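You operate a simulated robot arm through the tools that you are given. There is no shell and no other tool.

You are at the controls of a simulated two-armed robot. One attempt, no reset.

Task
Blow the oily ring dry and put it in the shallow blue bin.
Fine: nozzle back in its cup and air off before the ring is moved; the other two rings, the beaker and the other valves stay.

It is judged by the outcome, as a careful person would: the job done as asked, and still so three seconds after it is handed in. It fails if anything else is knocked over, pushed out of place, dropped, spilled or broken.

Robot
Two 7-joint arms with two-finger parallel grippers on one trunk that stands fixed in place. Base frame: the origin is at the foot of the trunk, x ahead of it, y to its left, z up. Readings come in m, rad, newtons and seconds.
The left shoulder is at [0.07, 0.177, 1.145], the right one opposite. With the tool pointing down near the work surface each hand reaches from about 0.1 to 0.7 m from the base axis, measured 20 degrees to its own side. Payload 3.43 kg a hand.
The tool frame of a hand sits at the grasp point between the pads (the TCP): z along the fingers, y along the line on which they close. The tips reach 0.03 m beyond it. Largest opening 0.094 m; finger width 0.028, thickness 0.01; the body of the gripper, 0.05 by 0.096 m, starts 0.055 m behind the TCP.
Orientation is that of the tool frame in the base frame, as [roll, pitch, yaw] about the fixed x, y, z axes, in that order (R = Rz(yaw) Ry(pitch) Rx(roll)). With the fingers straight down and closing along the base's y, the tool's x points along the base's -x, its y along +y and its z along -z.

Tools
- The arms move only by the tool send_rows. It takes "left_series", "right_series" or both (then of equal length, played together; a hand with none holds still); each is a list of rows, each an object (a shift or turn left out is 0, a gripper value left out holds the last) with "fingers": the finger opening in m, from 0 to 0.094; "offset": the shift along the tool's x, y, z in m, a list of three; "dr": the turn, a rotation vector about the tool's x, y, z in rad, a list of three. In form: [{"fingers": fingers, "offset": [x, y, z], "dr": [rx, ry, rz]}, ...]. A call has 1 to 20 rows; each row is the pose to reach, as a shift and turn from the pose commanded when the call began, along the tool's axes at that moment. A row lasts 0.2 s, in which the tool goes at most 0.05 m and 0.15 rad; a call with a longer step from one row to the next is refused whole, and so is a gripper value outside its range. Where a pose cannot be reached the arm comes as near as it can. A force on the tool above 40 N (or 10 N above the force at the start of the call, whichever is more), or a blocked arm, ends the call early, and 0.2 s more pass. Each finger travels about 0.153 m/s and halts on what it meets, pressing with about 35 N; the grip force reading is that of the motor and also rises with nothing between the fingers. The clock runs only during rows and for 0.2 s after the last one: add rows that repeat a pose to give the fingers time. It gives the time, the measured TCP pose, the force on the tool (base axes), the opening and the grip force at its end, in the units of the frame above (readings bear some noise), with the torque about the TCP (base axes, N m) and any sound that the robot's microphone picked up.
- Cameras (640 x 400 px; columns grow to the right, rows downward): "scene" is now at [0.1229, -0.0472, 1.453]; the picture's right is [-0.54, -0.84, -0.00], its down [-0.55, 0.35, -0.76] and it looks along [0.64, -0.41, -0.65] (base axes); focal length 369 px, centre (320, 200). "left" rides on the left gripper at [0.076, -0.014, -0.102] in its tool frame; the picture's right is [0.18, 0.98, 0.00], its down [-0.75, 0.14, -0.64] and it looks along [-0.63, 0.12, 0.77] (tool axes); focal length 243 px, centre (320, 200). "right" rides on the right gripper at [0.076, 0.014, -0.102] in its tool frame; the picture's right is [-0.18, 0.98, 0.00], its down [-0.75, -0.14, -0.64] and it looks along [-0.63, -0.12, 0.77] (tool axes); focal length 243 px, centre (320, 200).
- snapshot(camera): a new picture of that camera. The clock stands still meanwhile.
- slide_trunk(by): slides the trunk up (or, below 0, down) by that many m; the arms and the scene camera ride with it, the base frame stays. It gives what a move gives, with no picture.
- head_to(pan, tilt): turns the head with the scene camera to pan (to the left, within 1.501 rad either way) and tilt (down, from -0.506 to 1.204), counted from straight ahead of the robot. It gives what a move gives.
- point_at(camera, pixels): for up to 12 pixels [column, row] of the newest picture of that camera ("zoom" is the newest enlarged one), the place [x, y, z] in the base frame of the surface seen there, good to about 0.002 m. The clock stands still meanwhile.
- zoom(camera, box): a new picture of the part [left, top, right, bottom] of that camera's present view, enlarged. The clock stands still meanwhile.
- finish_job(): hands the job in; it is judged then, once.

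Leave the grippers open and the arms clear of the work at the hand-in unless told otherwise.

The tools are called after "Emit:" as name(argument=value, ...) on one line, values as JSON. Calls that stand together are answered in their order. send_rows: Moves the arms, as the interface text tells. Its arguments: {"type":"object","properties":{"left_series":{"type":"array"},"right_series":{"type":"array"}},"required":[]} The other tools are called the same way: slide_trunk (by) moves the trunk up or down; head_to (pan, tilt) turns the head that bears the scene camera; snapshot (camera) takes a picture; point_at (camera, pixels) gives the place of the surface under pixels of a picture; zoom (camera, box) takes an enlarged picture of a part of a camera's view; finish_job () hands the job in.

At the start:

```text
clock: 0.0
left_eef_pos: [0.5219, -0.0701, 1.1434]
left_ee_rot: [-3.141, 0.001, -3.139]
left_contact_force: [0.6, -0.4, 0.1]
left_moment: [0.04, 0.02, 0.02]
left_finger_gap: 0.0941
left_grip_force: 0.0
right_eef_pos: [0.3569, -0.4656, 1.0636]
right_ee_rot: [3.141, -0.001, -3.141]
right_contact_force: [0.7, 0.8, 0.2]
right_moment: [0.01, 0.03, 0.04]
right_finger_gap: 0.094
right_grip_force: 0.1
trunk travel left (down, up): [-0.725, 0.115]
head pan, tilt (commanded): [-0.569, 0.707]
```

scene: 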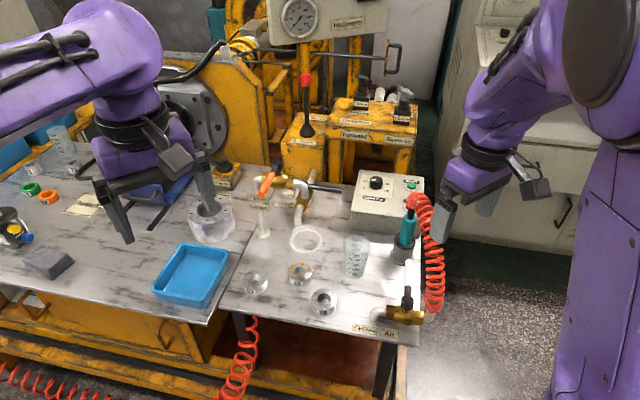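
right: 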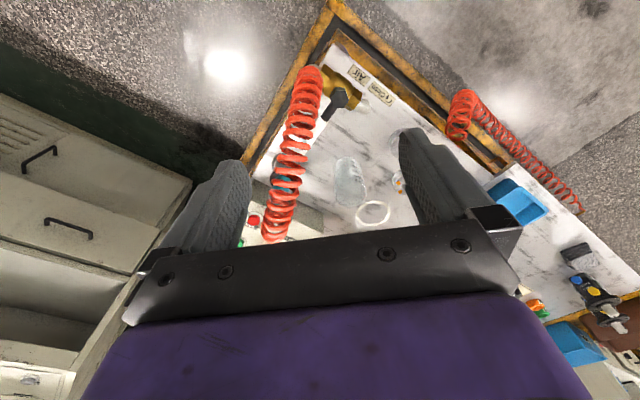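
left: 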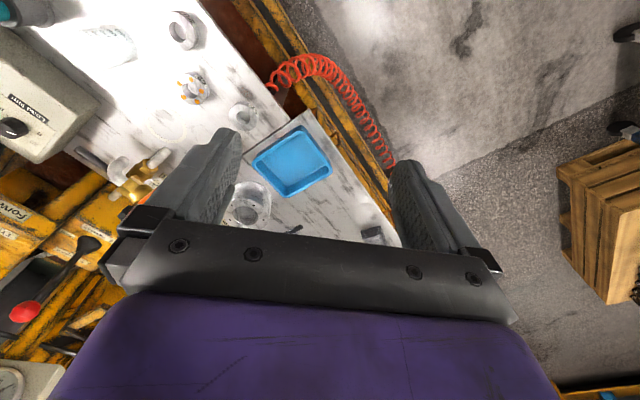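

I see a bench with three clear rings near (255,282), (300,272), (323,300), a beaker at (355,256), an air nozzle (teal) in a cup at (405,240), and a brass valve labelled "Air" at (405,310). I'll zoom in on these parts first.

Emit:
zoom(camera="scene", box=[220, 220, 440, 358])

Emit:
zoom(camera="scene", box=[340, 160, 460, 350])

Emit:
zoom(camera="scene", box=[140, 140, 340, 310])

```text
2.90 times, centred on (330, 289) of scene
```

zoom: 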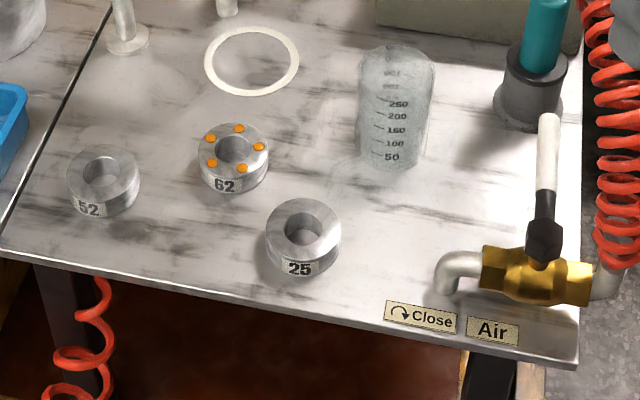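

```text
2.11 times, centred on (400, 255) of scene
```

zoom: 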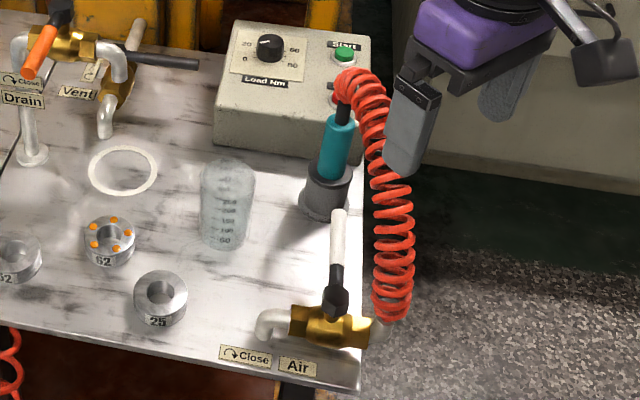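

```text
2.35 times, centred on (240, 225) of scene
```

zoom: 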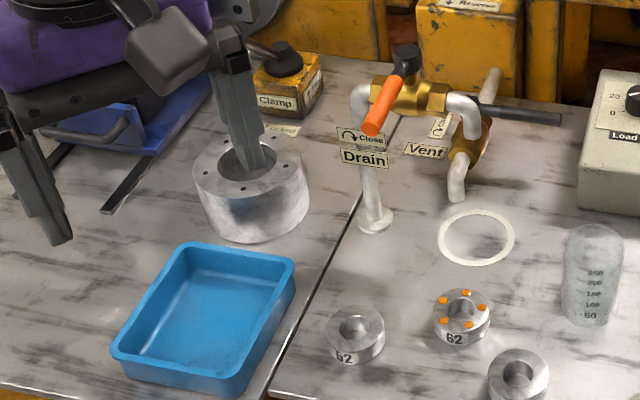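

Ring 62 has amber oil drops on it, so it is the oily one; 52 and 25 are clean. The air valve is bottom right, with a white handle square to its pipe (probably closed). I'll measure places in the scene picture.

Emit:
point_at(camera="scene", pixels=[[300, 263], [300, 272], [300, 286], [255, 280], [323, 296], [355, 240], [355, 275], [405, 240], [408, 215], [404, 262], [407, 292], [405, 313]])

Emit:
point_at(camera="scene", pixels=[[390, 312], [420, 316], [190, 275], [158, 293], [195, 305], [228, 255], [187, 243], [412, 196], [430, 230], [435, 300], [372, 318], [307, 240]])

Emit:
zoom(camera="scene", box=[360, 250, 460, 350])

```text
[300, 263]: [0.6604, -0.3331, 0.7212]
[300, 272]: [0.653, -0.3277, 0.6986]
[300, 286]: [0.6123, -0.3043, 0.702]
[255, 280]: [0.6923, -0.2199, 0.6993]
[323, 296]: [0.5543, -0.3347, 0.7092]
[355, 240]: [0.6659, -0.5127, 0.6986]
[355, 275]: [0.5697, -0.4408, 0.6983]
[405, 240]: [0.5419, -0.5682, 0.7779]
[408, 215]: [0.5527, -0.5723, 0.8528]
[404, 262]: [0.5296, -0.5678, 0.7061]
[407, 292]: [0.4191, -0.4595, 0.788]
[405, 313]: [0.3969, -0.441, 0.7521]
```

```text
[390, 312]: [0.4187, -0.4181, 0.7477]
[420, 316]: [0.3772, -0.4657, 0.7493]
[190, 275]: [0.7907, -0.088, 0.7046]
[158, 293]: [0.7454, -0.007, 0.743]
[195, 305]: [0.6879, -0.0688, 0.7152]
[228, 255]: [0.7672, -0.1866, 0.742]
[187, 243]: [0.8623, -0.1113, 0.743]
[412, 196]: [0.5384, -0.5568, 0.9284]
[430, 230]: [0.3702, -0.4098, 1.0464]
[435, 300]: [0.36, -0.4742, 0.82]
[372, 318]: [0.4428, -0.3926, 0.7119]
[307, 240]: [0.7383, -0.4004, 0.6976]
```

```text
4.00 times, centred on (410, 300) of scene
```

zoom: 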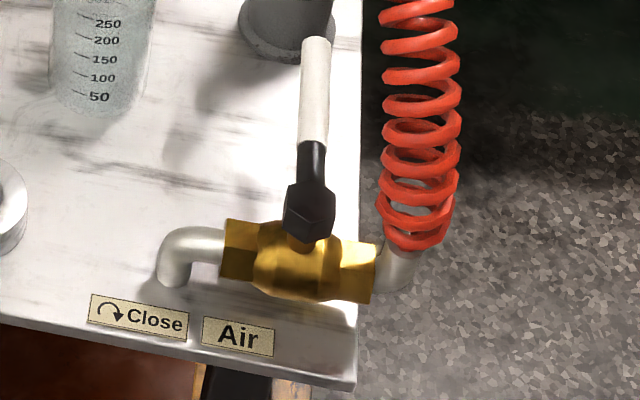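

The handle of the air valve is white-tipped; I'll measure points along it, along with the nozzle, its cup and the hose.

Emit:
point_at(camera="zoom", pixels=[[318, 42], [316, 70], [313, 100], [312, 130], [313, 160], [310, 195], [312, 215], [300, 240], [240, 250], [360, 270], [290, 20], [303, 100]])

Emit:
point_at(camera="scene", pixels=[[409, 208], [408, 222], [406, 232], [400, 232], [413, 238], [403, 250], [391, 262], [404, 238], [412, 205], [440, 215], [425, 195], [427, 310]])

Emit:
zoom(camera="scene", box=[370, 170, 460, 270])

```text
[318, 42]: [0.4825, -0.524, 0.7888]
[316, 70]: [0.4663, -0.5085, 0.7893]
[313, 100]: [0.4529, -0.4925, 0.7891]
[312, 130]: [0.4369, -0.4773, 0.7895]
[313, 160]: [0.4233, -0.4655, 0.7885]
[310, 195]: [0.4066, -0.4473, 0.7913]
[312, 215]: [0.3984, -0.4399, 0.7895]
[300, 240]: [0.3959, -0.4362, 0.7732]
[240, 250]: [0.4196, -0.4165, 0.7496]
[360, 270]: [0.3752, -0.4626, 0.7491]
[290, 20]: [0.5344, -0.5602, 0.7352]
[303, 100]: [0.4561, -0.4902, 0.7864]
```

```text
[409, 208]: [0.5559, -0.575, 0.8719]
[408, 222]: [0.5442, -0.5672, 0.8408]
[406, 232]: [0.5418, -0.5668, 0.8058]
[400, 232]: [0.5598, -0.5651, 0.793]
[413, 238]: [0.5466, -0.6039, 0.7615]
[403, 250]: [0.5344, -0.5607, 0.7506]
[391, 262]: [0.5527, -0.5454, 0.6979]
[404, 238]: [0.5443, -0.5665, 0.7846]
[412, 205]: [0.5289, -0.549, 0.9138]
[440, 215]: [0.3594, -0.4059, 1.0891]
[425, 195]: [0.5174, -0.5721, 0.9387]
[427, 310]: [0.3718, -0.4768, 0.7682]
```

```text
4.00 times, centred on (415, 220) of scene
```

zoom: 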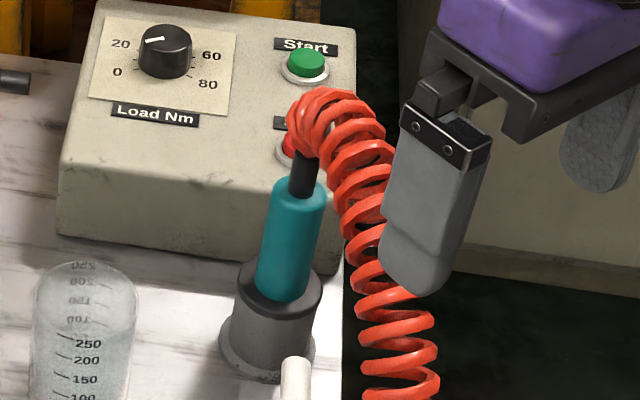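

The nozzle stands about upright near (0.554,-0.580) in its cup. The red coil runs from its top to the valve outlet, so I'll measure the coil's path in the scene picture, and the bin and its surroundings too.

Emit:
point_at(camera="scene", pixels=[[418, 197], [424, 200], [430, 208], [434, 222], [436, 235], [437, 250], [438, 265], [437, 280], [436, 295], [432, 308], [422, 318], [400, 285]])

Emit:
point_at(camera="scene", pixels=[[154, 291], [205, 304], [229, 252], [182, 245], [165, 285], [200, 290], [215, 258], [185, 255], [190, 270], [212, 218], [240, 262], [350, 200]])

Emit:
snapshot(camera="right")

```text
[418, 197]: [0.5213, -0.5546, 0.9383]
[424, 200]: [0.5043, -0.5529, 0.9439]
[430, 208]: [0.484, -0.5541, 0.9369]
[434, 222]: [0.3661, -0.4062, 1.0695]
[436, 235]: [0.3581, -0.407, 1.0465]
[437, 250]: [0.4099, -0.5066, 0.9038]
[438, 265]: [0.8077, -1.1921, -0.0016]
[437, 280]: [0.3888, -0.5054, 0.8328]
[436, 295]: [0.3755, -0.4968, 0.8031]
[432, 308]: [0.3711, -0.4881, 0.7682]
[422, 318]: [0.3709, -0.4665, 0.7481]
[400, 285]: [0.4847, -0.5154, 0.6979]
```

```text
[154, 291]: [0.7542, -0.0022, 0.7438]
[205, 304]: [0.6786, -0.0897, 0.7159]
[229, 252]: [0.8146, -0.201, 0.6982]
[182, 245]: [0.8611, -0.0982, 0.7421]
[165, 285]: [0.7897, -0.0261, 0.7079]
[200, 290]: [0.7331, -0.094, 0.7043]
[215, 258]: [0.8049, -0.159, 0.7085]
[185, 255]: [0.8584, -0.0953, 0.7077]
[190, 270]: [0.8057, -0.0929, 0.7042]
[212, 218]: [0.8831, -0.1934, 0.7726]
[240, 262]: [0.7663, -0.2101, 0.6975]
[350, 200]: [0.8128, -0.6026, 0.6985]
```

```text
taken
```

right: 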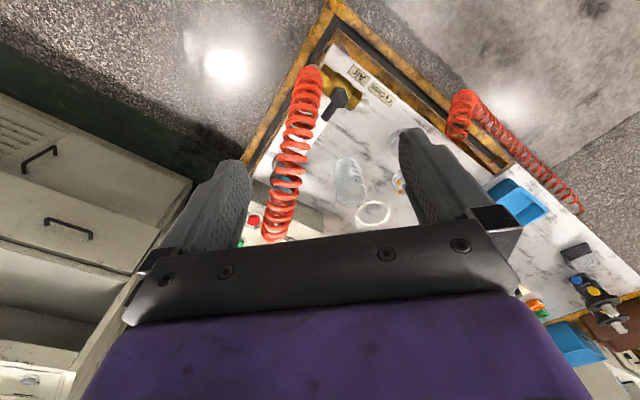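

The coil rises from the valve outlet (about (0.38,-0.50)) and arches over to the nozzle at z≈0.94, passing just to the right of the closed handle. Opening is counter-clockwise, away from the coil. I'll turn the right hand 45° and move it to a place above and left of the handle, staying at z≈1.06, then look again.

Emit:
send_rows(right_series=[{"fingers": 0.094, "offset": [-0.02, 0.003, 0], "dr": [0, 0, 0.13]}, {"offset": [-0.04, 0.005, 0], "dr": [0, 0, 0.26]}, {"offset": [-0.06, 0.007, 0], "dr": [0, 0, 0.39]}, {"offset": [-0.08, 0.009, 0], "dr": [0, 0, 0.52]}, {"offset": [-0.1, 0.01, 0], "dr": [0, 0, 0.65]}, {"offset": [-0.107, 0.01, 0], "dr": [0, 0, 0.785]}, {"offset": [-0.107, 0.01, 0], "dr": [0, 0, 0.785]}])

Emit:
snapshot(camera="right")

Emit:
snapshot(camera="scene")

```text
clock: 1.6
left_eef_pos: [0.5193, -0.0708, 1.144]
left_ee_rot: [-3.141, 0.001, -3.14]
left_contact_force: [0.4, 0.7, 0.9]
left_moment: [-0.04, 0.0, -0.01]
left_finger_gap: 0.0938
left_grip_force: 0.1
right_eef_pos: [0.463, -0.4552, 1.0626]
right_ee_rot: [3.142, 0.001, 2.357]
right_contact_force: [-0.2, -0.1, 1.2]
right_moment: [0.01, -0.01, 0.0]
right_finger_gap: 0.0942
right_grip_force: 0.1
trunk travel left (down, up): [-0.725, 0.115]
head pan, tilt (commanded): [-0.569, 0.707]
```

```text
taken
```

right: 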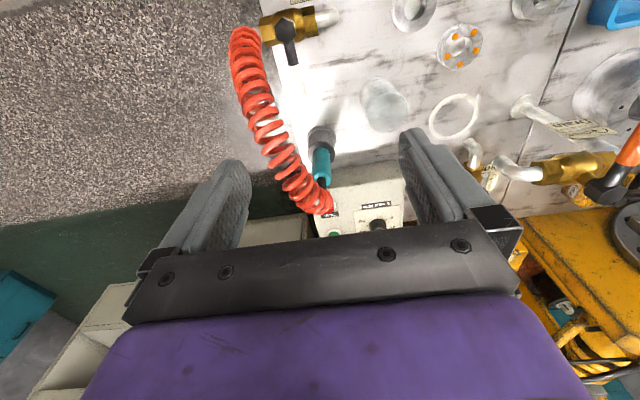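

```text
taken
```

scene: 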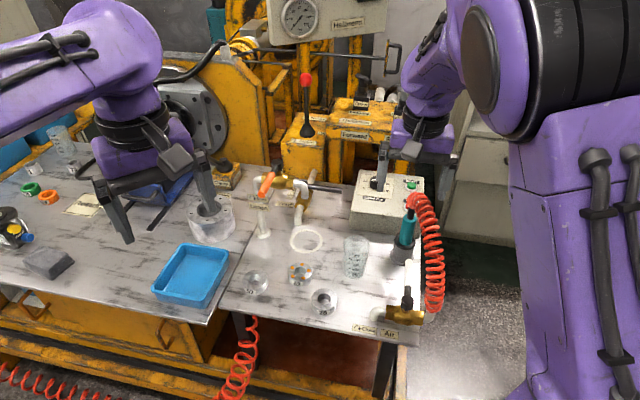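

The right wrist camera now sees the valve at (290,25), the nozzle at (320,160) and the coil. I'll enlarge and measure from this angle.

Emit:
zoom(camera="right", box=[220, 0, 360, 90])

Emit:
point_at(camera="right", pixels=[[285, 26], [288, 40], [291, 58], [266, 30], [312, 20], [245, 40], [248, 75], [262, 115], [285, 165], [320, 150], [322, 175], [385, 100]])

Emit:
zoom(camera="right", box=[260, 100, 400, 240])

```text
4.44 times, centred on (290, 45) of right
```

zoom: 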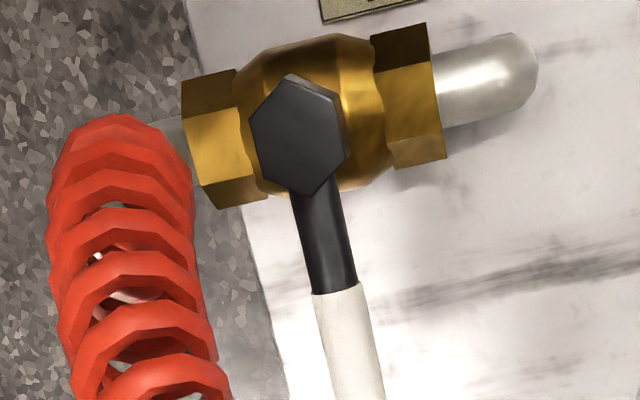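

```text
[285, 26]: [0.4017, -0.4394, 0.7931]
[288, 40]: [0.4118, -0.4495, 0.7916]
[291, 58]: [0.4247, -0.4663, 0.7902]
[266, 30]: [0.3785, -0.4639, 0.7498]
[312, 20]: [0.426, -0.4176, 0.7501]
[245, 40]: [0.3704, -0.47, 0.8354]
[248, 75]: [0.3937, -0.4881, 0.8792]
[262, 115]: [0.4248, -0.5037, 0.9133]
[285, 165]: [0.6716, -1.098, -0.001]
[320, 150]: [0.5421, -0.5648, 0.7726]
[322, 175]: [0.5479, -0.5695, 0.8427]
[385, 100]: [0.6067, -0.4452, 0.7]
```

```text
2.86 times, centred on (330, 170) of right
```

zoom: 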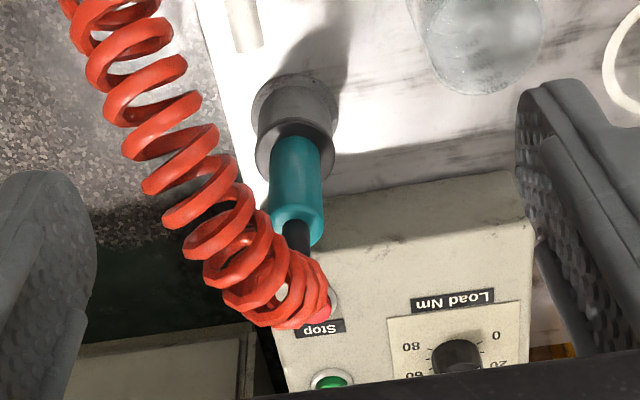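

The hub is at about (0.405,-0.443,0.793), and the handle points along (0.707,-0.707) with its top at z≈0.79. The coil passes only about 0.03 m to the right of it. I'll lean the hand a little away from the coil, go to a waypoint up and left of the handle, and check before going down.

Emit:
send_rows(right_series=[{"offset": [-0.0013, 0.01, 0.033], "dr": [0.0625, 0, 0]}, {"offset": [-0.0026, 0.02, 0.066], "dr": [0.125, 0, 0]}, {"offset": [-0.0039, 0.03, 0.099], "dr": [0.1875, 0, 0]}, {"offset": [-0.0052, 0.04, 0.1316], "dr": [0.25, 0, 0]}, {"offset": [-0.0052, 0.04, 0.1316], "dr": [0.25, 0, 0]}])

Emit:
snapshot(camera="right")

Emit:
zoom(camera="scene", box=[300, 150, 480, 350])

```text
clock: 2.8
left_eef_pos: [0.5199, -0.071, 1.1459]
left_ee_rot: [-3.141, 0.001, -3.14]
left_contact_force: [0.4, 1.1, 0.5]
left_moment: [0.0, 0.01, 0.02]
left_finger_gap: 0.0939
left_grip_force: 0.0
right_eef_pos: [0.4962, -0.4323, 0.9326]
right_ee_rot: [-2.891, 0.001, 2.357]
right_contact_force: [-0.2, -0.8, 0.8]
right_moment: [-0.02, 0.0, -0.01]
right_finger_gap: 0.094
right_grip_force: 0.0
trunk travel left (down, up): [-0.725, 0.115]
head pan, tilt (commanded): [-0.569, 0.707]
```

```text
taken
```

right: 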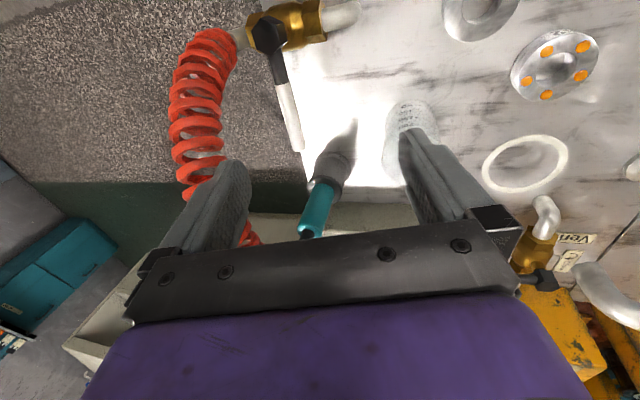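

```text
2.00 times, centred on (390, 250) of scene
```

zoom: 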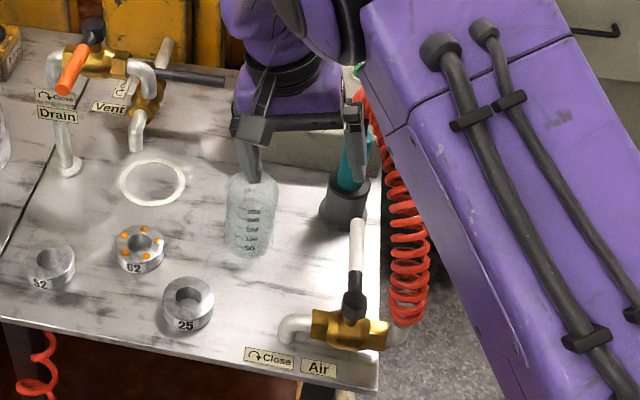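

The hand is where I wanted it. Before going down I want to know how near the forearm (purple, right side of the zoom) is to the coil, so I'll measure the arm's surface and the coil.

Emit:
point_at(camera="zoom", pixels=[[420, 150], [400, 110], [380, 40], [450, 250], [520, 370], [300, 30], [370, 120], [390, 180], [410, 240], [405, 290], [345, 130], [352, 110]])

Emit:
point_at(camera="right", pixels=[[205, 40], [200, 80], [197, 110], [197, 140], [197, 165], [252, 235], [262, 30], [275, 60], [290, 110], [300, 148], [225, 60], [318, 205]])

```text
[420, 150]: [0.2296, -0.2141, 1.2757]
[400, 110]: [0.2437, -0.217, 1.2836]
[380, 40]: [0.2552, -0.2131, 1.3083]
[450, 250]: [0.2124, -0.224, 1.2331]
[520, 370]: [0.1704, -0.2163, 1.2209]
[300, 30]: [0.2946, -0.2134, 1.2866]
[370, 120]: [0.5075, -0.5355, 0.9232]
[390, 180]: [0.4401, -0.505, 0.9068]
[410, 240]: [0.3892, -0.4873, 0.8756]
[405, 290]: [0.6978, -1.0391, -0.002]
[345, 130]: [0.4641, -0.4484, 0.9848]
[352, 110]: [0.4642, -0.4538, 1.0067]
```

```text
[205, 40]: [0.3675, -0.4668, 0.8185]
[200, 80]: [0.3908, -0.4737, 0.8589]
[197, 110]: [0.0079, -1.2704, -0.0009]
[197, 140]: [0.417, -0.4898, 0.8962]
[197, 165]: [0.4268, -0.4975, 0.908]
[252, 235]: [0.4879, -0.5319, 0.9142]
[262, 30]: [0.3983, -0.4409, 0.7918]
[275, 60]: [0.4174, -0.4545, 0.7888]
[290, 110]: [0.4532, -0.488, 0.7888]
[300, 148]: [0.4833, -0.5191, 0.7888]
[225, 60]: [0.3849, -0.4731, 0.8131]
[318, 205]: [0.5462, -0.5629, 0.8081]
```

The arm itself is well above the coil (z>1.2), and the coil's near surface is 0.023 m or more from where the finger will go. I'll go down along the leaning tool axis by 0.15 m, so that the right finger slides in on the coil side of the handle.

Emit:
send_rows(right_series=[{"offset": [0, 0, 0.03]}, {"offset": [0, 0, 0.06]}, {"offset": [0, 0, 0.09]}, {"offset": [0, 0, 0.12]}, {"offset": [0, 0, 0.14]}, {"offset": [0, 0, 0.148]}, {"offset": [0, 0, 0.148]}])

Emit:
snapshot(camera="right")

Emit:
zoom(camera="scene", box=[340, 220, 460, 340])

```text
clock: 4.4
left_eef_pos: [0.5211, -0.0694, 1.1438]
left_ee_rot: [3.14, 0.0, -3.138]
left_contact_force: [0.0, 0.0, -0.1]
left_moment: [0.01, 0.03, 0.02]
left_finger_gap: 0.0941
left_grip_force: 0.1
right_eef_pos: [0.4709, -0.4579, 0.7887]
right_ee_rot: [-2.892, 0.001, 2.358]
right_contact_force: [0.4, -0.4, 0.1]
right_moment: [0.0, 0.0, 0.01]
right_finger_gap: 0.094
right_grip_force: 0.0
trunk travel left (down, up): [-0.725, 0.115]
head pan, tilt (commanded): [-0.569, 0.707]
```

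```text
taken
```

right: 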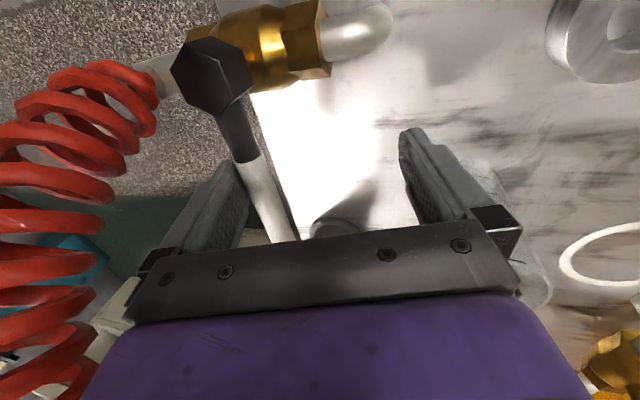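

```text
3.33 times, centred on (400, 280) of scene
```

zoom: 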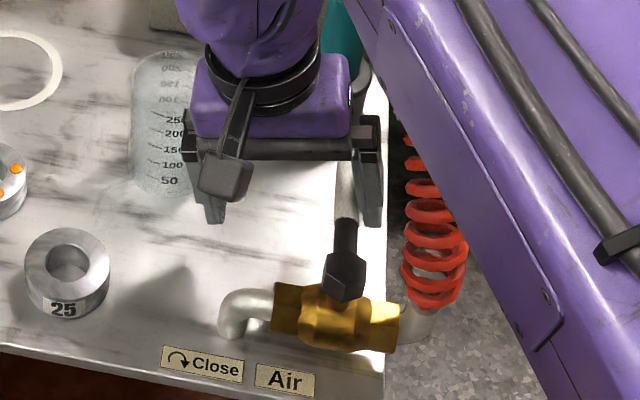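

The right finger is on the coil side of the handle with the handle between the fingers, and no force is felt. I'll fix the hub's centre from this picture (hexagon around (212,75)) before swinging the handle.

Emit:
point_at(camera="right", pixels=[[212, 75], [190, 60], [235, 70], [215, 100], [205, 50], [245, 155], [262, 195], [240, 135], [270, 240], [300, 40], [345, 35], [235, 200]])

```text
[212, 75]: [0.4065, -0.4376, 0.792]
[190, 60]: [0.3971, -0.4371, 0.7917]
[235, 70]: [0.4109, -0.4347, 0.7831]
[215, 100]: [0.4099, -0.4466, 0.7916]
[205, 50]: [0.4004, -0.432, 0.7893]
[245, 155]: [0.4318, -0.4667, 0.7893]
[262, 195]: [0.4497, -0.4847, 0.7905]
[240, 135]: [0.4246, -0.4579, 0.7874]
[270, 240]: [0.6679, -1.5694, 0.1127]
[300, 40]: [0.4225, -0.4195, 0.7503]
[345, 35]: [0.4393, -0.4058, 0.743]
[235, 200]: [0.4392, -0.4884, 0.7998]
```

The hub is at about (0.404,-0.440). I'll swing the hand counter-clockwise around it for the first 0.39 rad and check that the handle comes along.

Emit:
send_rows(right_series=[{"offset": [0.005, 0.00725, -0.00185], "dr": [0, -0.0321, -0.126]}, {"offset": [0.01092, 0.0138, -0.00353], "dr": [0, -0.0642, -0.2519]}, {"offset": [0.01767, 0.01956, -0.005], "dr": [0, -0.0963, -0.3779]}, {"offset": [0.01767, 0.01956, -0.005], "dr": [0, -0.0963, -0.3779]}])

Emit:
snapshot(camera="right")

```text
clock: 5.4
left_eef_pos: [0.5199, -0.0696, 1.1443]
left_ee_rot: [-3.14, 0.002, 3.141]
left_contact_force: [-0.1, -0.1, -0.2]
left_moment: [-0.02, -0.01, 0.02]
left_finger_gap: 0.0941
left_grip_force: 0.1
right_eef_pos: [0.4729, -0.4308, 0.7885]
right_ee_rot: [-2.894, -0.001, 2.749]
right_contact_force: [-1.1, -1.4, 0.3]
right_moment: [0.0, 0.02, -0.09]
right_finger_gap: 0.094
right_grip_force: 0.1
trunk travel left (down, up): [-0.725, 0.115]
head pan, tilt (commanded): [-0.569, 0.707]
```

```text
taken
```

right: 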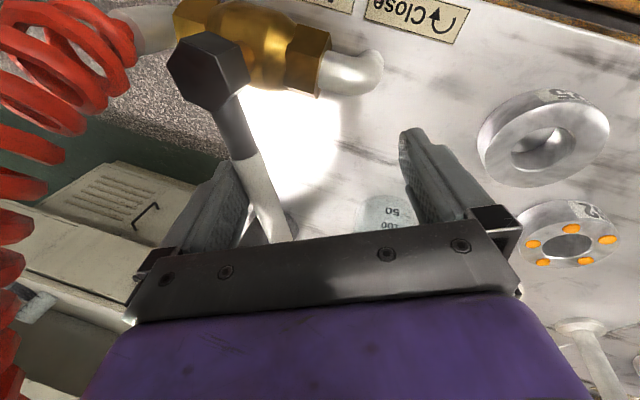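

The handle is following (the hex hub has turned) with only about 2 N of force. I'll continue the swing through the remaining angle.

Emit:
send_rows(right_series=[{"offset": [0.005, 0.00725, -0.00185], "dr": [0, -0.0321, -0.126]}, {"offset": [0.01092, 0.0138, -0.00353], "dr": [0, -0.0642, -0.2519]}, {"offset": [0.01767, 0.01956, -0.005], "dr": [0, -0.0963, -0.3779]}, {"offset": [0.02514, 0.02443, -0.00624], "dr": [0, -0.1284, -0.5039]}, {"offset": [0.03319, 0.02831, -0.00723], "dr": [0, -0.1606, -0.6299]}, {"offset": [0.0417, 0.03115, -0.00796], "dr": [0, -0.1927, -0.7558]}, {"offset": [0.05051, 0.0329, -0.0084], "dr": [0, -0.2248, -0.8818]}, {"offset": [0.05948, 0.03352, -0.00856], "dr": [0, -0.2569, -1.0078]}, {"offset": [0.06846, 0.03301, -0.00843], "dr": [0, -0.289, -1.1337]}, {"offset": [0.06846, 0.03301, -0.00843], "dr": [0, -0.289, -1.1337]}])

Emit:
snapshot(camera="right")

Emit:
zoom(camera="scene", box=[340, 220, 460, 340])

```text
clock: 7.6
left_eef_pos: [0.521, -0.0691, 1.1436]
left_ee_rot: [-3.141, 0.0, -3.14]
left_contact_force: [0.0, 0.5, 0.6]
left_moment: [0.03, 0.01, 0.0]
left_finger_gap: 0.0939
left_grip_force: 0.2
right_eef_pos: [0.4221, -0.373, 0.7872]
right_ee_rot: [-2.892, 0.0, -2.363]
right_contact_force: [1.0, 0.3, 0.8]
right_moment: [-0.01, 0.02, -0.01]
right_finger_gap: 0.0942
right_grip_force: 0.1
trunk travel left (down, up): [-0.725, 0.115]
head pan, tilt (commanded): [-0.569, 0.707]
```

```text
taken
```

right: 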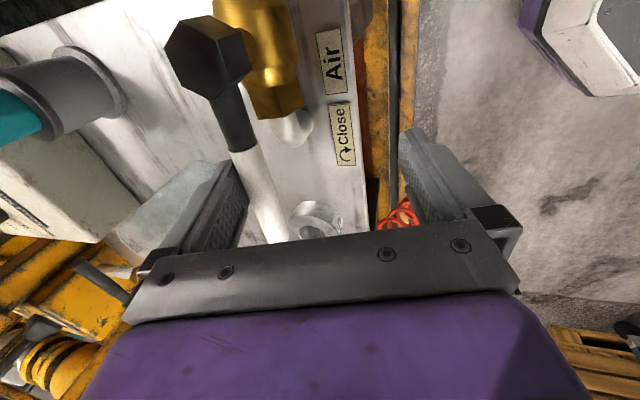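

```text
3.33 times, centred on (400, 280) of scene
```

zoom: 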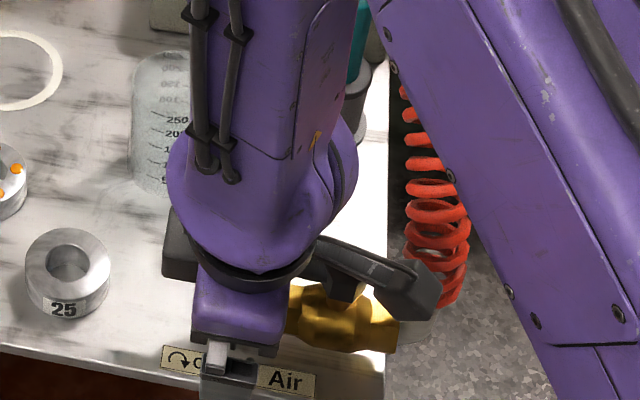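

The handle has swung nearly over the pipe, but no air sound is reported yet. I'll measure the handle's angle.

Emit:
point_at(camera="right", pixels=[[208, 55], [233, 120], [250, 175], [268, 220], [265, 60], [285, 120], [270, 95], [240, 20]])

```text
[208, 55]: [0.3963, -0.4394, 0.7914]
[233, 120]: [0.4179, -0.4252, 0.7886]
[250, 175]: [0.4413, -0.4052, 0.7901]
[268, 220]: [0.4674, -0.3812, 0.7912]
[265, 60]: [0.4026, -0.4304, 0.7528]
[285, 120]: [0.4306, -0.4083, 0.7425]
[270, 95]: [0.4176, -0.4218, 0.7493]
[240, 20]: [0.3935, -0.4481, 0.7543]
```

The handle is at about 42°, and fully open should be 45°. I'll push slightly further to reach the stop.

Emit:
send_rows(right_series=[{"offset": [0.0025, 0.0038, -0.001], "dr": [0, -0.0161, -0.063]}, {"offset": [0.005, 0.00725, -0.00185], "dr": [0, -0.0321, -0.126]}, {"offset": [0.005, 0.00725, -0.00185], "dr": [0, -0.0321, -0.126]}])

Emit:
snapshot(camera="right")

```text
clock: 8.4
left_eef_pos: [0.5216, -0.0733, 1.1434]
left_ee_rot: [3.14, 0.001, -3.14]
left_contact_force: [-0.1, -0.2, 0.4]
left_moment: [-0.03, 0.02, 0.01]
left_finger_gap: 0.0941
left_grip_force: 0.0
right_eef_pos: [0.4172, -0.3749, 0.7878]
right_ee_rot: [-2.889, 0.003, -2.238]
right_contact_force: [15.0, -20.2, 8.5]
right_moment: [-0.14, -0.5, -0.6]
right_finger_gap: 0.0941
right_grip_force: 0.1
trunk travel left (down, up): [-0.725, 0.115]
head pan, tilt (commanded): [-0.569, 0.707]
```

```text
taken
```

right: 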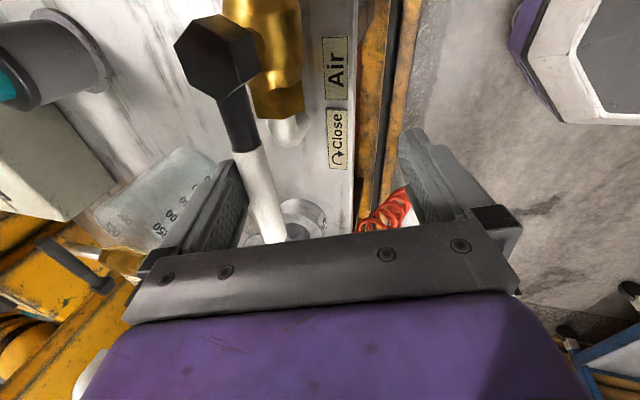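

The force has risen to about 25 N, so the handle is against its stop. I'll check its angle.

Emit:
point_at(camera="right", pixels=[[215, 50], [238, 120], [255, 175], [270, 220], [275, 60], [280, 105]])

Emit:
zoom(camera="scene", box=[340, 160, 460, 340])

```text
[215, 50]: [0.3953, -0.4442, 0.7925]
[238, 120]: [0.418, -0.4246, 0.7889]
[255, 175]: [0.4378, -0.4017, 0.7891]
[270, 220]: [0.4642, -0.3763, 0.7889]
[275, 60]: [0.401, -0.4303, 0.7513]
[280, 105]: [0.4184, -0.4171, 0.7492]
```

```text
2.22 times, centred on (400, 250) of scene
```

zoom: 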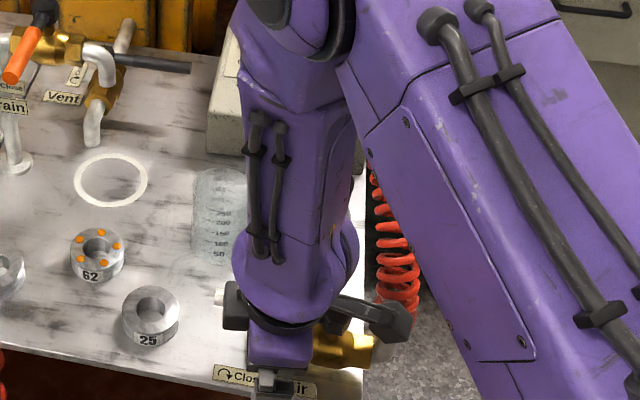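

The handle now lies at about 46°, in line with the pipe, so the valve is fully open. I'll back the finger off the handle and withdraw up along the tool axis.

Emit:
send_rows(right_series=[{"offset": [-0.0032, -0.006, 0.0015], "dr": [0, 0.0247, 0.0969]}, {"offset": [-0.0045, -0.009, 0.002], "dr": [0, 0.0371, 0.1454]}, {"offset": [-0.0045, -0.009, -0.03], "dr": [0, 0.0371, 0.1454]}, {"offset": [-0.0045, -0.009, -0.07], "dr": [0, 0.0371, 0.1454]}, {"offset": [-0.0045, -0.009, -0.11], "dr": [0, 0.0371, 0.1454]}, {"offset": [-0.0045, -0.009, -0.15], "dr": [0, 0.0371, 0.1454]}, {"offset": [-0.0045, -0.009, -0.2], "dr": [0, 0.0371, 0.1454]}, {"offset": [-0.0045, -0.009, -0.2], "dr": [0, 0.0371, 0.1454]}])

Emit:
snapshot(camera="right")

Emit:
snapshot(camera="scene")

```text
clock: 10.2
left_eef_pos: [0.5218, -0.0689, 1.1438]
left_ee_rot: [-3.14, 0.002, 3.142]
left_contact_force: [0.2, 0.3, -0.9]
left_moment: [-0.02, 0.0, 0.02]
left_finger_gap: 0.094
left_grip_force: 0.0
right_eef_pos: [0.3847, -0.3413, 0.9837]
right_ee_rot: [-2.892, -0.002, -2.384]
right_contact_force: [0.1, 0.7, -0.7]
right_moment: [-0.03, -0.01, -0.03]
right_finger_gap: 0.0939
right_grip_force: 0.0
right hand out of reach, approached as far as the arm can: row 7
trunk travel left (down, up): [-0.725, 0.115]
head pan, tilt (commanded): [-0.569, 0.707]
```

```text
taken
```

right: 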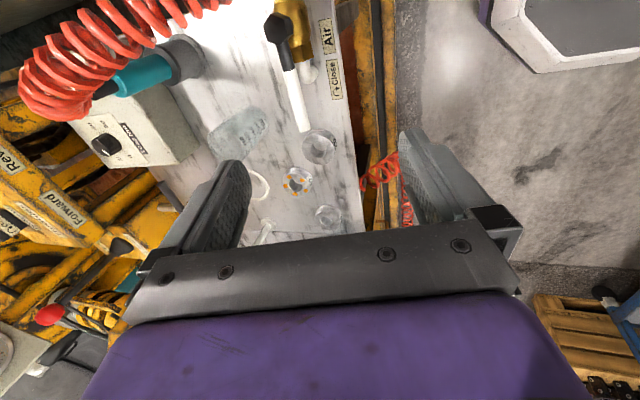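

```text
taken
```

scene: 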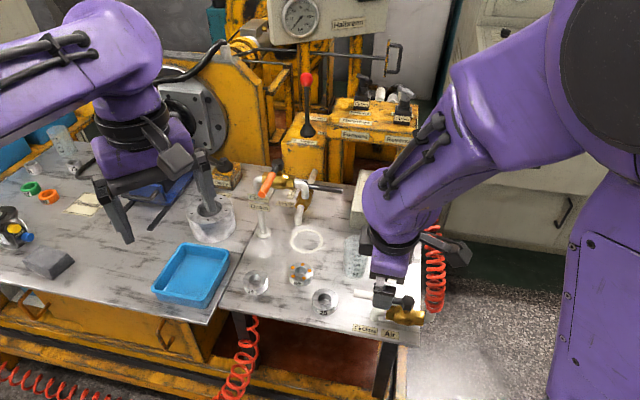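

The hand is clear of the valve; it was only near its reach limit at the top. Next I'll take the lean out so that the fingers point straight down, before turning toward the nozzle.

Emit:
send_rows(right_series=[{"fingers": 0.094, "offset": [0, 0, 0], "dr": [-0.125, 0, 0]}, {"offset": [0, 0, 0], "dr": [-0.25, 0, 0]}, {"offset": [0, 0, 0], "dr": [-0.25, 0, 0]}])

```text
clock: 11.0
left_eef_pos: [0.5198, -0.07, 1.145]
left_ee_rot: [-3.141, 0.001, -3.14]
left_contact_force: [-0.2, 0.6, 0.1]
left_moment: [-0.02, -0.02, 0.01]
left_finger_gap: 0.094
left_grip_force: 0.0
right_eef_pos: [0.384, -0.3417, 0.9842]
right_ee_rot: [3.139, -0.001, -2.386]
right_contact_force: [0.0, -0.3, 0.4]
right_moment: [-0.03, 0.0, 0.01]
right_finger_gap: 0.0941
right_grip_force: 0.1
trunk travel left (down, up): [-0.725, 0.115]
head pan, tilt (commanded): [-0.569, 0.707]
```

The fingers point straight down again. I'll turn the hand clockwise by about 2.15 rad at z≈1.0 and move it to about (0.52,-0.44), to the left of the nozzle.

Emit:
send_rows(right_series=[{"offset": [-0.002, -0.011, -0.002], "dr": [0, 0, 0.1435]}, {"offset": [-0.004, -0.022, -0.005], "dr": [0, 0, 0.287]}, {"offset": [-0.006, -0.033, -0.007], "dr": [0, 0, 0.4304]}, {"offset": [-0.008, -0.044, -0.01], "dr": [0, 0, 0.5739]}, {"offset": [-0.011, -0.055, -0.012], "dr": [0, 0, 0.7173]}, {"offset": [-0.013, -0.066, -0.014], "dr": [0, 0, 0.8608]}, {"offset": [-0.015, -0.077, -0.017], "dr": [0, 0, 1.0043]}, {"offset": [-0.017, -0.088, -0.019], "dr": [0, 0, 1.1477]}, {"offset": [-0.019, -0.099, -0.022], "dr": [0, 0, 1.2912]}, {"offset": [-0.021, -0.11, -0.024], "dr": [0, 0, 1.4347]}, {"offset": [-0.023, -0.121, -0.026], "dr": [0, 0, 1.5781]}, {"offset": [-0.025, -0.132, -0.029], "dr": [0, 0, 1.7216]}, {"offset": [-0.028, -0.143, -0.031], "dr": [0, 0, 1.865]}, {"offset": [-0.03, -0.154, -0.034], "dr": [0, 0, 2.0085]}, {"offset": [-0.032, -0.165, -0.036], "dr": [0, 0, 2.152]}, {"offset": [-0.032, -0.165, -0.036], "dr": [0, 0, 2.152]}])

Emit:
snapshot(camera="right")

Emit:
snapshot(camera="scene")

```text
clock: 14.4
left_eef_pos: [0.52, -0.0708, 1.145]
left_ee_rot: [-3.141, 0.003, -3.141]
left_contact_force: [-0.2, -0.2, -0.1]
left_moment: [-0.01, -0.02, 0.0]
left_finger_gap: 0.0941
left_grip_force: 0.1
right_eef_pos: [0.5193, -0.44, 1.0203]
right_ee_rot: [3.141, -0.001, 1.744]
right_contact_force: [0.3, 0.7, -0.6]
right_moment: [-0.02, -0.03, -0.03]
right_finger_gap: 0.0943
right_grip_force: 0.0
trunk travel left (down, up): [-0.725, 0.115]
head pan, tilt (commanded): [-0.569, 0.707]
```

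```text
taken
```

right: 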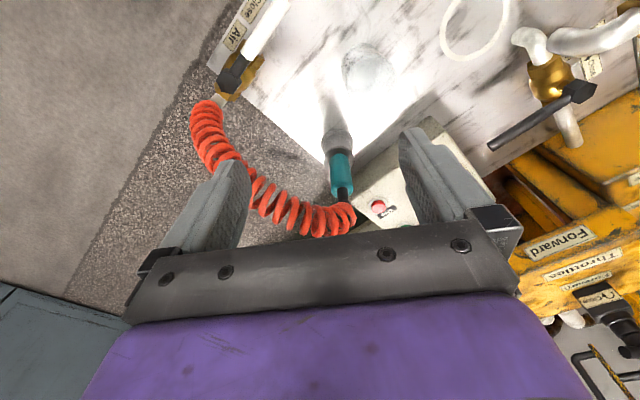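

```text
taken
```

scene: 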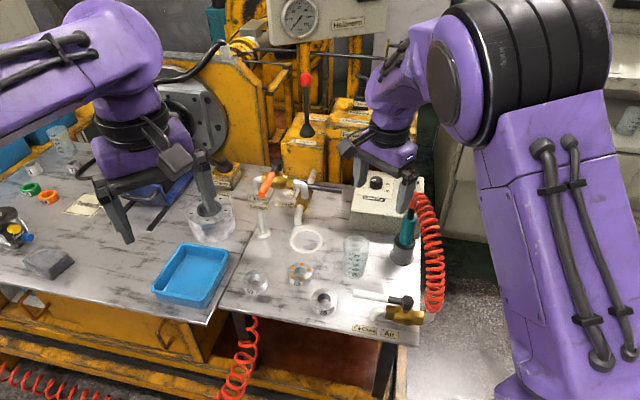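

The white handle now lies along the pipe at (380,297) in the scene, which means open. The nozzle is at (341,175) in the wrist view; I'll measure it and the coil near it closely.

Emit:
zoom(camera="right", box=[250, 100, 410, 240])

Emit:
point_at(camera="right", pixels=[[331, 165], [340, 165], [350, 165], [332, 180], [342, 180], [352, 180], [338, 145], [342, 193], [352, 210], [330, 215], [300, 215], [265, 195]])

Emit:
zoom(camera="scene", box=[370, 180, 450, 280])

```text
2.86 times, centred on (330, 170) of right
```

zoom: 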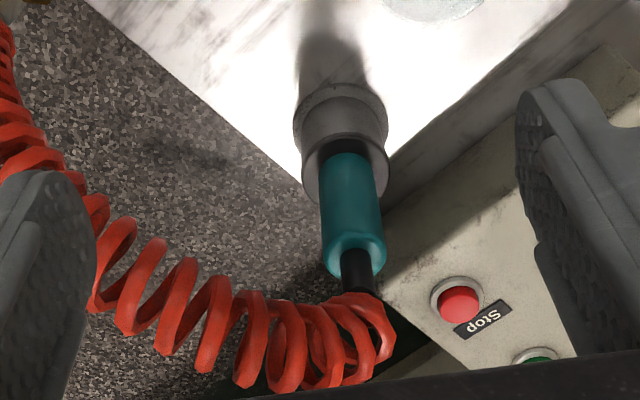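

```text
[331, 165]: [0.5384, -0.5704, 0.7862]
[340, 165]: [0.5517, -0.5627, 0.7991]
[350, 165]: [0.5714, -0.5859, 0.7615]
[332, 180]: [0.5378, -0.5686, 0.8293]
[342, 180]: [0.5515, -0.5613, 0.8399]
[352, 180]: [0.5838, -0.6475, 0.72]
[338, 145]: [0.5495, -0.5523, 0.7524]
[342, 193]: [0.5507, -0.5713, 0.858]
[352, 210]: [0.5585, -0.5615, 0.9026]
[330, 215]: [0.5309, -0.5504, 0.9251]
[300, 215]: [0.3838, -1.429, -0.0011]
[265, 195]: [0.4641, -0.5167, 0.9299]
```

```text
4.00 times, centred on (410, 230) of scene
```

zoom: 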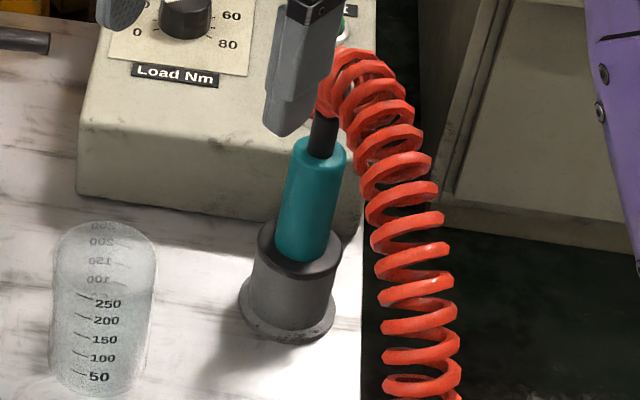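

The nozzle axis is at about (0.553,-0.578); the teal grip runs up to z≈0.86 and the cup rim is at z≈0.76. The hand will come in close to the beaker, so I'll locate the beaker's outline in the wrist view.

Emit:
zoom(camera="right", box=[310, 20, 430, 110])

Emit:
zoom(camera="scene", box=[325, 220, 385, 290])

```text
4.44 times, centred on (370, 65) of right
```

zoom: 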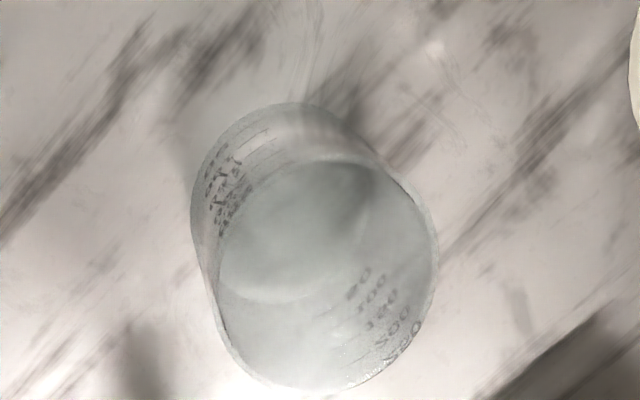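

```text
5.71 times, centred on (355, 255) of scene
```

zoom: 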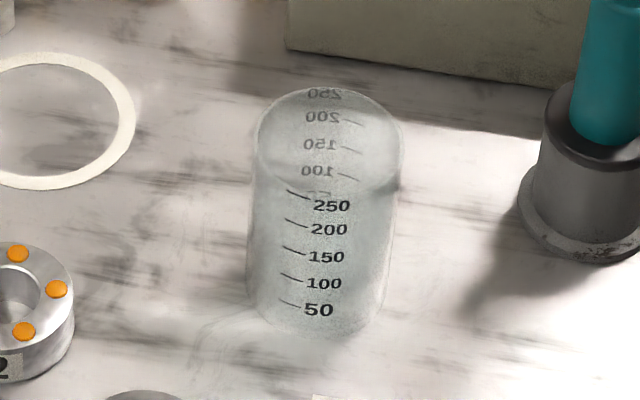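

The newest enlargement shows the beaker's base edges around (243,290), (392,300) and (320,342). I'll read the table points just outside them.

Emit:
point_at(camera="zoom", pixels=[[242, 285], [395, 295], [318, 342], [260, 318], [375, 328], [328, 140], [404, 150], [252, 145], [325, 86]])

```text
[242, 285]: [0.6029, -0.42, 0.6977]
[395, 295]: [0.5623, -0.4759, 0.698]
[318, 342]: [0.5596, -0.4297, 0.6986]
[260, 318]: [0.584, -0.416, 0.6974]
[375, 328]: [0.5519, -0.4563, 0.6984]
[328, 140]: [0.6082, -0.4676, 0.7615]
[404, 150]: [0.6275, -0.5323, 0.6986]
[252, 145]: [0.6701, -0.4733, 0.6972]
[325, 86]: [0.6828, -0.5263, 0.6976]
```

The beaker is centred at about (0.584,-0.450), radius 0.034, top z≈0.80, which leaves enough room. I'll tilt the hand 45° (pointing down and to the right), narrow the fingers to 0.06, and go to a waypoint 0.15 m back from the nozzle grip.

Emit:
send_rows(right_series=[{"fingers": 0.06, "offset": [-0.005, 0, 0.01], "dr": [-0.0049, -0.1121, -0.0118]}, {"offset": [-0.01, 0, 0.022], "dr": [-0.0098, -0.2243, -0.0236]}, {"offset": [-0.015, 0, 0.036], "dr": [-0.0147, -0.3364, -0.0354]}, {"offset": [-0.02, 0, 0.05], "dr": [-0.0195, -0.4486, -0.0473]}, {"offset": [-0.026, 0, 0.065], "dr": [-0.0244, -0.5607, -0.0591]}, {"offset": [-0.031, 0, 0.08], "dr": [-0.0293, -0.6729, -0.0709]}, {"offset": [-0.0361, 0, 0.0963], "dr": [-0.0342, -0.785, -0.0827]}, {"offset": [-0.0361, 0, 0.0963], "dr": [-0.0342, -0.785, -0.0827]}])

Emit:
snapshot(camera="right")

Emit:
zoom(camera="scene", box=[320, 130, 480, 330])

```text
clock: 16.2
left_eef_pos: [0.5207, -0.0722, 1.1434]
left_ee_rot: [3.141, 0.002, -3.138]
left_contact_force: [0.1, 0.1, -0.5]
left_moment: [-0.02, 0.01, -0.04]
left_finger_gap: 0.0937
left_grip_force: 0.0
right_eef_pos: [0.5263, -0.4765, 0.9241]
right_ee_rot: [3.141, 0.789, 1.832]
right_contact_force: [0.1, -0.3, 0.0]
right_moment: [0.02, 0.01, -0.02]
right_finger_gap: 0.0603
right_grip_force: 0.0
trunk travel left (down, up): [-0.725, 0.115]
head pan, tilt (commanded): [-0.569, 0.707]
```

```text
taken
```

right: 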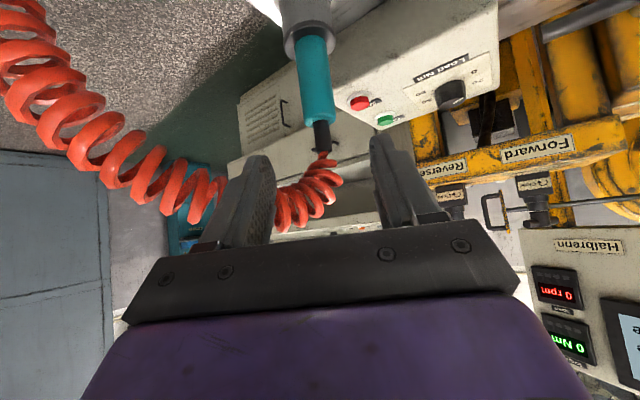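

```text
2.00 times, centred on (400, 230) of scene
```

zoom: 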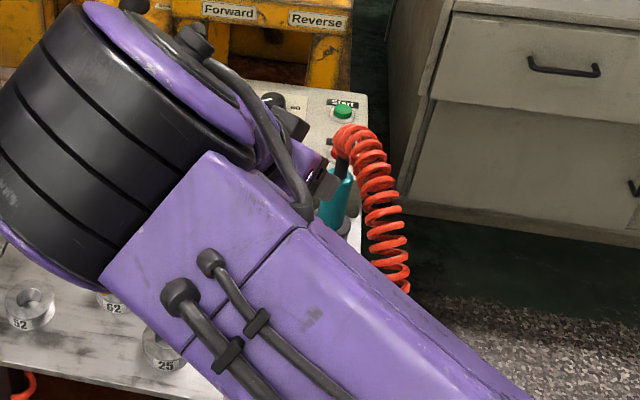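

The nozzle is visible at (315,85) in the wrist view, centred between the fingers. The forearm now hides much of the bench, so I'll check how high it is above the work.

Emit:
point_at(camera="zoom", pixels=[[350, 350], [280, 330], [200, 230], [100, 130], [320, 180], [60, 200], [380, 350], [330, 240], [250, 380]])

Emit:
point_at(camera="right", pixels=[[312, 70], [315, 100], [300, 90], [331, 90], [322, 130], [330, 165], [300, 205], [312, 45], [205, 200], [322, 185]])

```text
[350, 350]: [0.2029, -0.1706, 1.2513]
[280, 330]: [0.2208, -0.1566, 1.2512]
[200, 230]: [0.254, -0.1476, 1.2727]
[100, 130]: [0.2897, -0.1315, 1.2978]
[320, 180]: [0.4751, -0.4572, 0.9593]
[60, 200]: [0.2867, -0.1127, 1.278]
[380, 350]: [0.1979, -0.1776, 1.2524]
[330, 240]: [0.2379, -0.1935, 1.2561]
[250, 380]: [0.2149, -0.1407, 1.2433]
```

```text
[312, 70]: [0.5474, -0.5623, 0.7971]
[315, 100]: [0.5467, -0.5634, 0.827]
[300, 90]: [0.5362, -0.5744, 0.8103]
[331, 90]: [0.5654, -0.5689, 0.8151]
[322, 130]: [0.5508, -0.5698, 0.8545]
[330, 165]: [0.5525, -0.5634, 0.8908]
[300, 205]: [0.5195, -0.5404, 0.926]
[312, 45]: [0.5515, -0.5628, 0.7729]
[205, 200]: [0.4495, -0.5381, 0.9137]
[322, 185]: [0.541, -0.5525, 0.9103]
```

The axis is at about (0.552,-0.578), which matches the plan, and the coil arches clear above the hand's path. I'll advance 0.15 m along the tool axis with the fingers open at 0.06.

Emit:
send_rows(right_series=[{"offset": [0, 0, 0.03]}, {"offset": [0, 0, 0.06]}, {"offset": [0, 0, 0.09]}, {"offset": [0, 0, 0.115]}, {"offset": [0, 0, 0.135]}, {"offset": [0, 0, 0.149]}, {"offset": [0, 0, 0.149]}])

Emit:
snapshot(camera="right")

Emit:
zoom(camera="scene", box=[360, 160, 460, 280])

```text
clock: 17.8
left_eef_pos: [0.5212, -0.0704, 1.1444]
left_ee_rot: [-3.141, 0.003, -3.141]
left_contact_force: [0.7, 0.7, 0.5]
left_moment: [0.0, 0.02, 0.04]
left_finger_gap: 0.094
left_grip_force: 0.1
right_eef_pos: [0.5548, -0.5778, 0.8188]
right_ee_rot: [-3.142, 0.789, 1.832]
right_contact_force: [0.7, -0.8, 0.0]
right_moment: [-0.02, -0.01, 0.02]
right_finger_gap: 0.06
right_grip_force: 0.1
trunk travel left (down, up): [-0.725, 0.115]
head pan, tilt (commanded): [-0.569, 0.707]
```

```text
taken
```

right: 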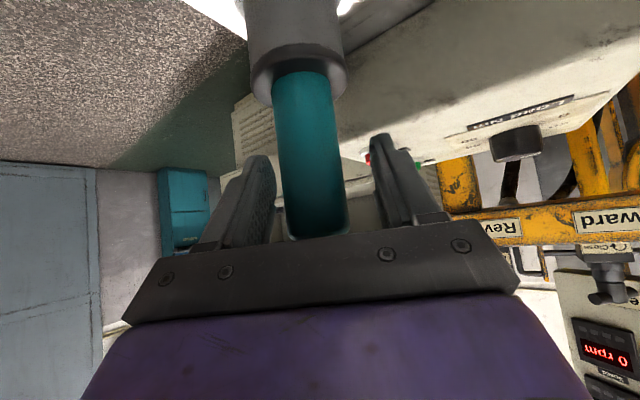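

```text
3.33 times, centred on (410, 220) of scene
```

zoom: 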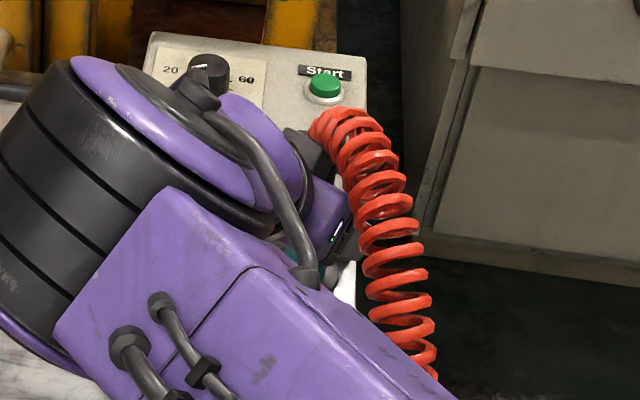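

The nozzle is between the fingers, about 2–3 mm nearer the left-hand finger in the picture. I'll shift by -0.0025 along the tool's y and close the fingers on it.

Emit:
send_rows(right_series=[{"fingers": 0.06, "offset": [0, -0.0025, 0]}, {"fingers": 0.04, "offset": [0, -0.0025, 0]}, {"fingers": 0.02, "offset": [0, -0.0025, 0]}, {"fingers": 0.02, "offset": [0, -0.0025, 0]}, {"fingers": 0.02, "offset": [0, -0.0025, 0]}])

Emit:
snapshot(camera="right")

```text
clock: 19.0
left_eef_pos: [0.5206, -0.07, 1.1435]
left_ee_rot: [3.141, -0.001, -3.139]
left_contact_force: [0.2, -1.0, -0.4]
left_moment: [0.01, 0.02, 0.0]
left_finger_gap: 0.0941
left_grip_force: 0.2
right_eef_pos: [0.5532, -0.5776, 0.8191]
right_ee_rot: [3.141, 0.785, 1.832]
right_contact_force: [-1.0, 0.1, 0.0]
right_moment: [-0.02, -0.01, 0.01]
right_finger_gap: 0.0363
right_grip_force: 34.8
trunk travel left (down, up): [-0.725, 0.115]
head pan, tilt (commanded): [-0.569, 0.707]
```

```text
taken
```

right: 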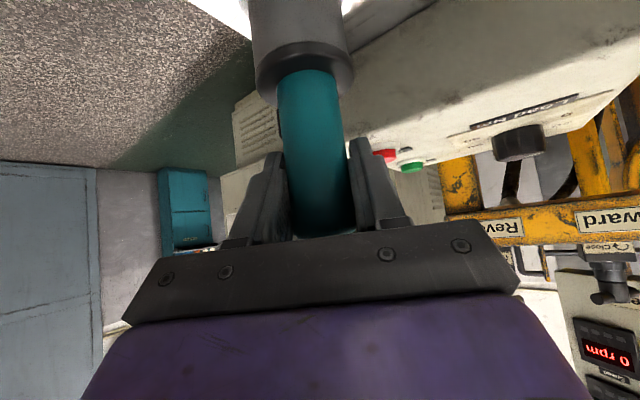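

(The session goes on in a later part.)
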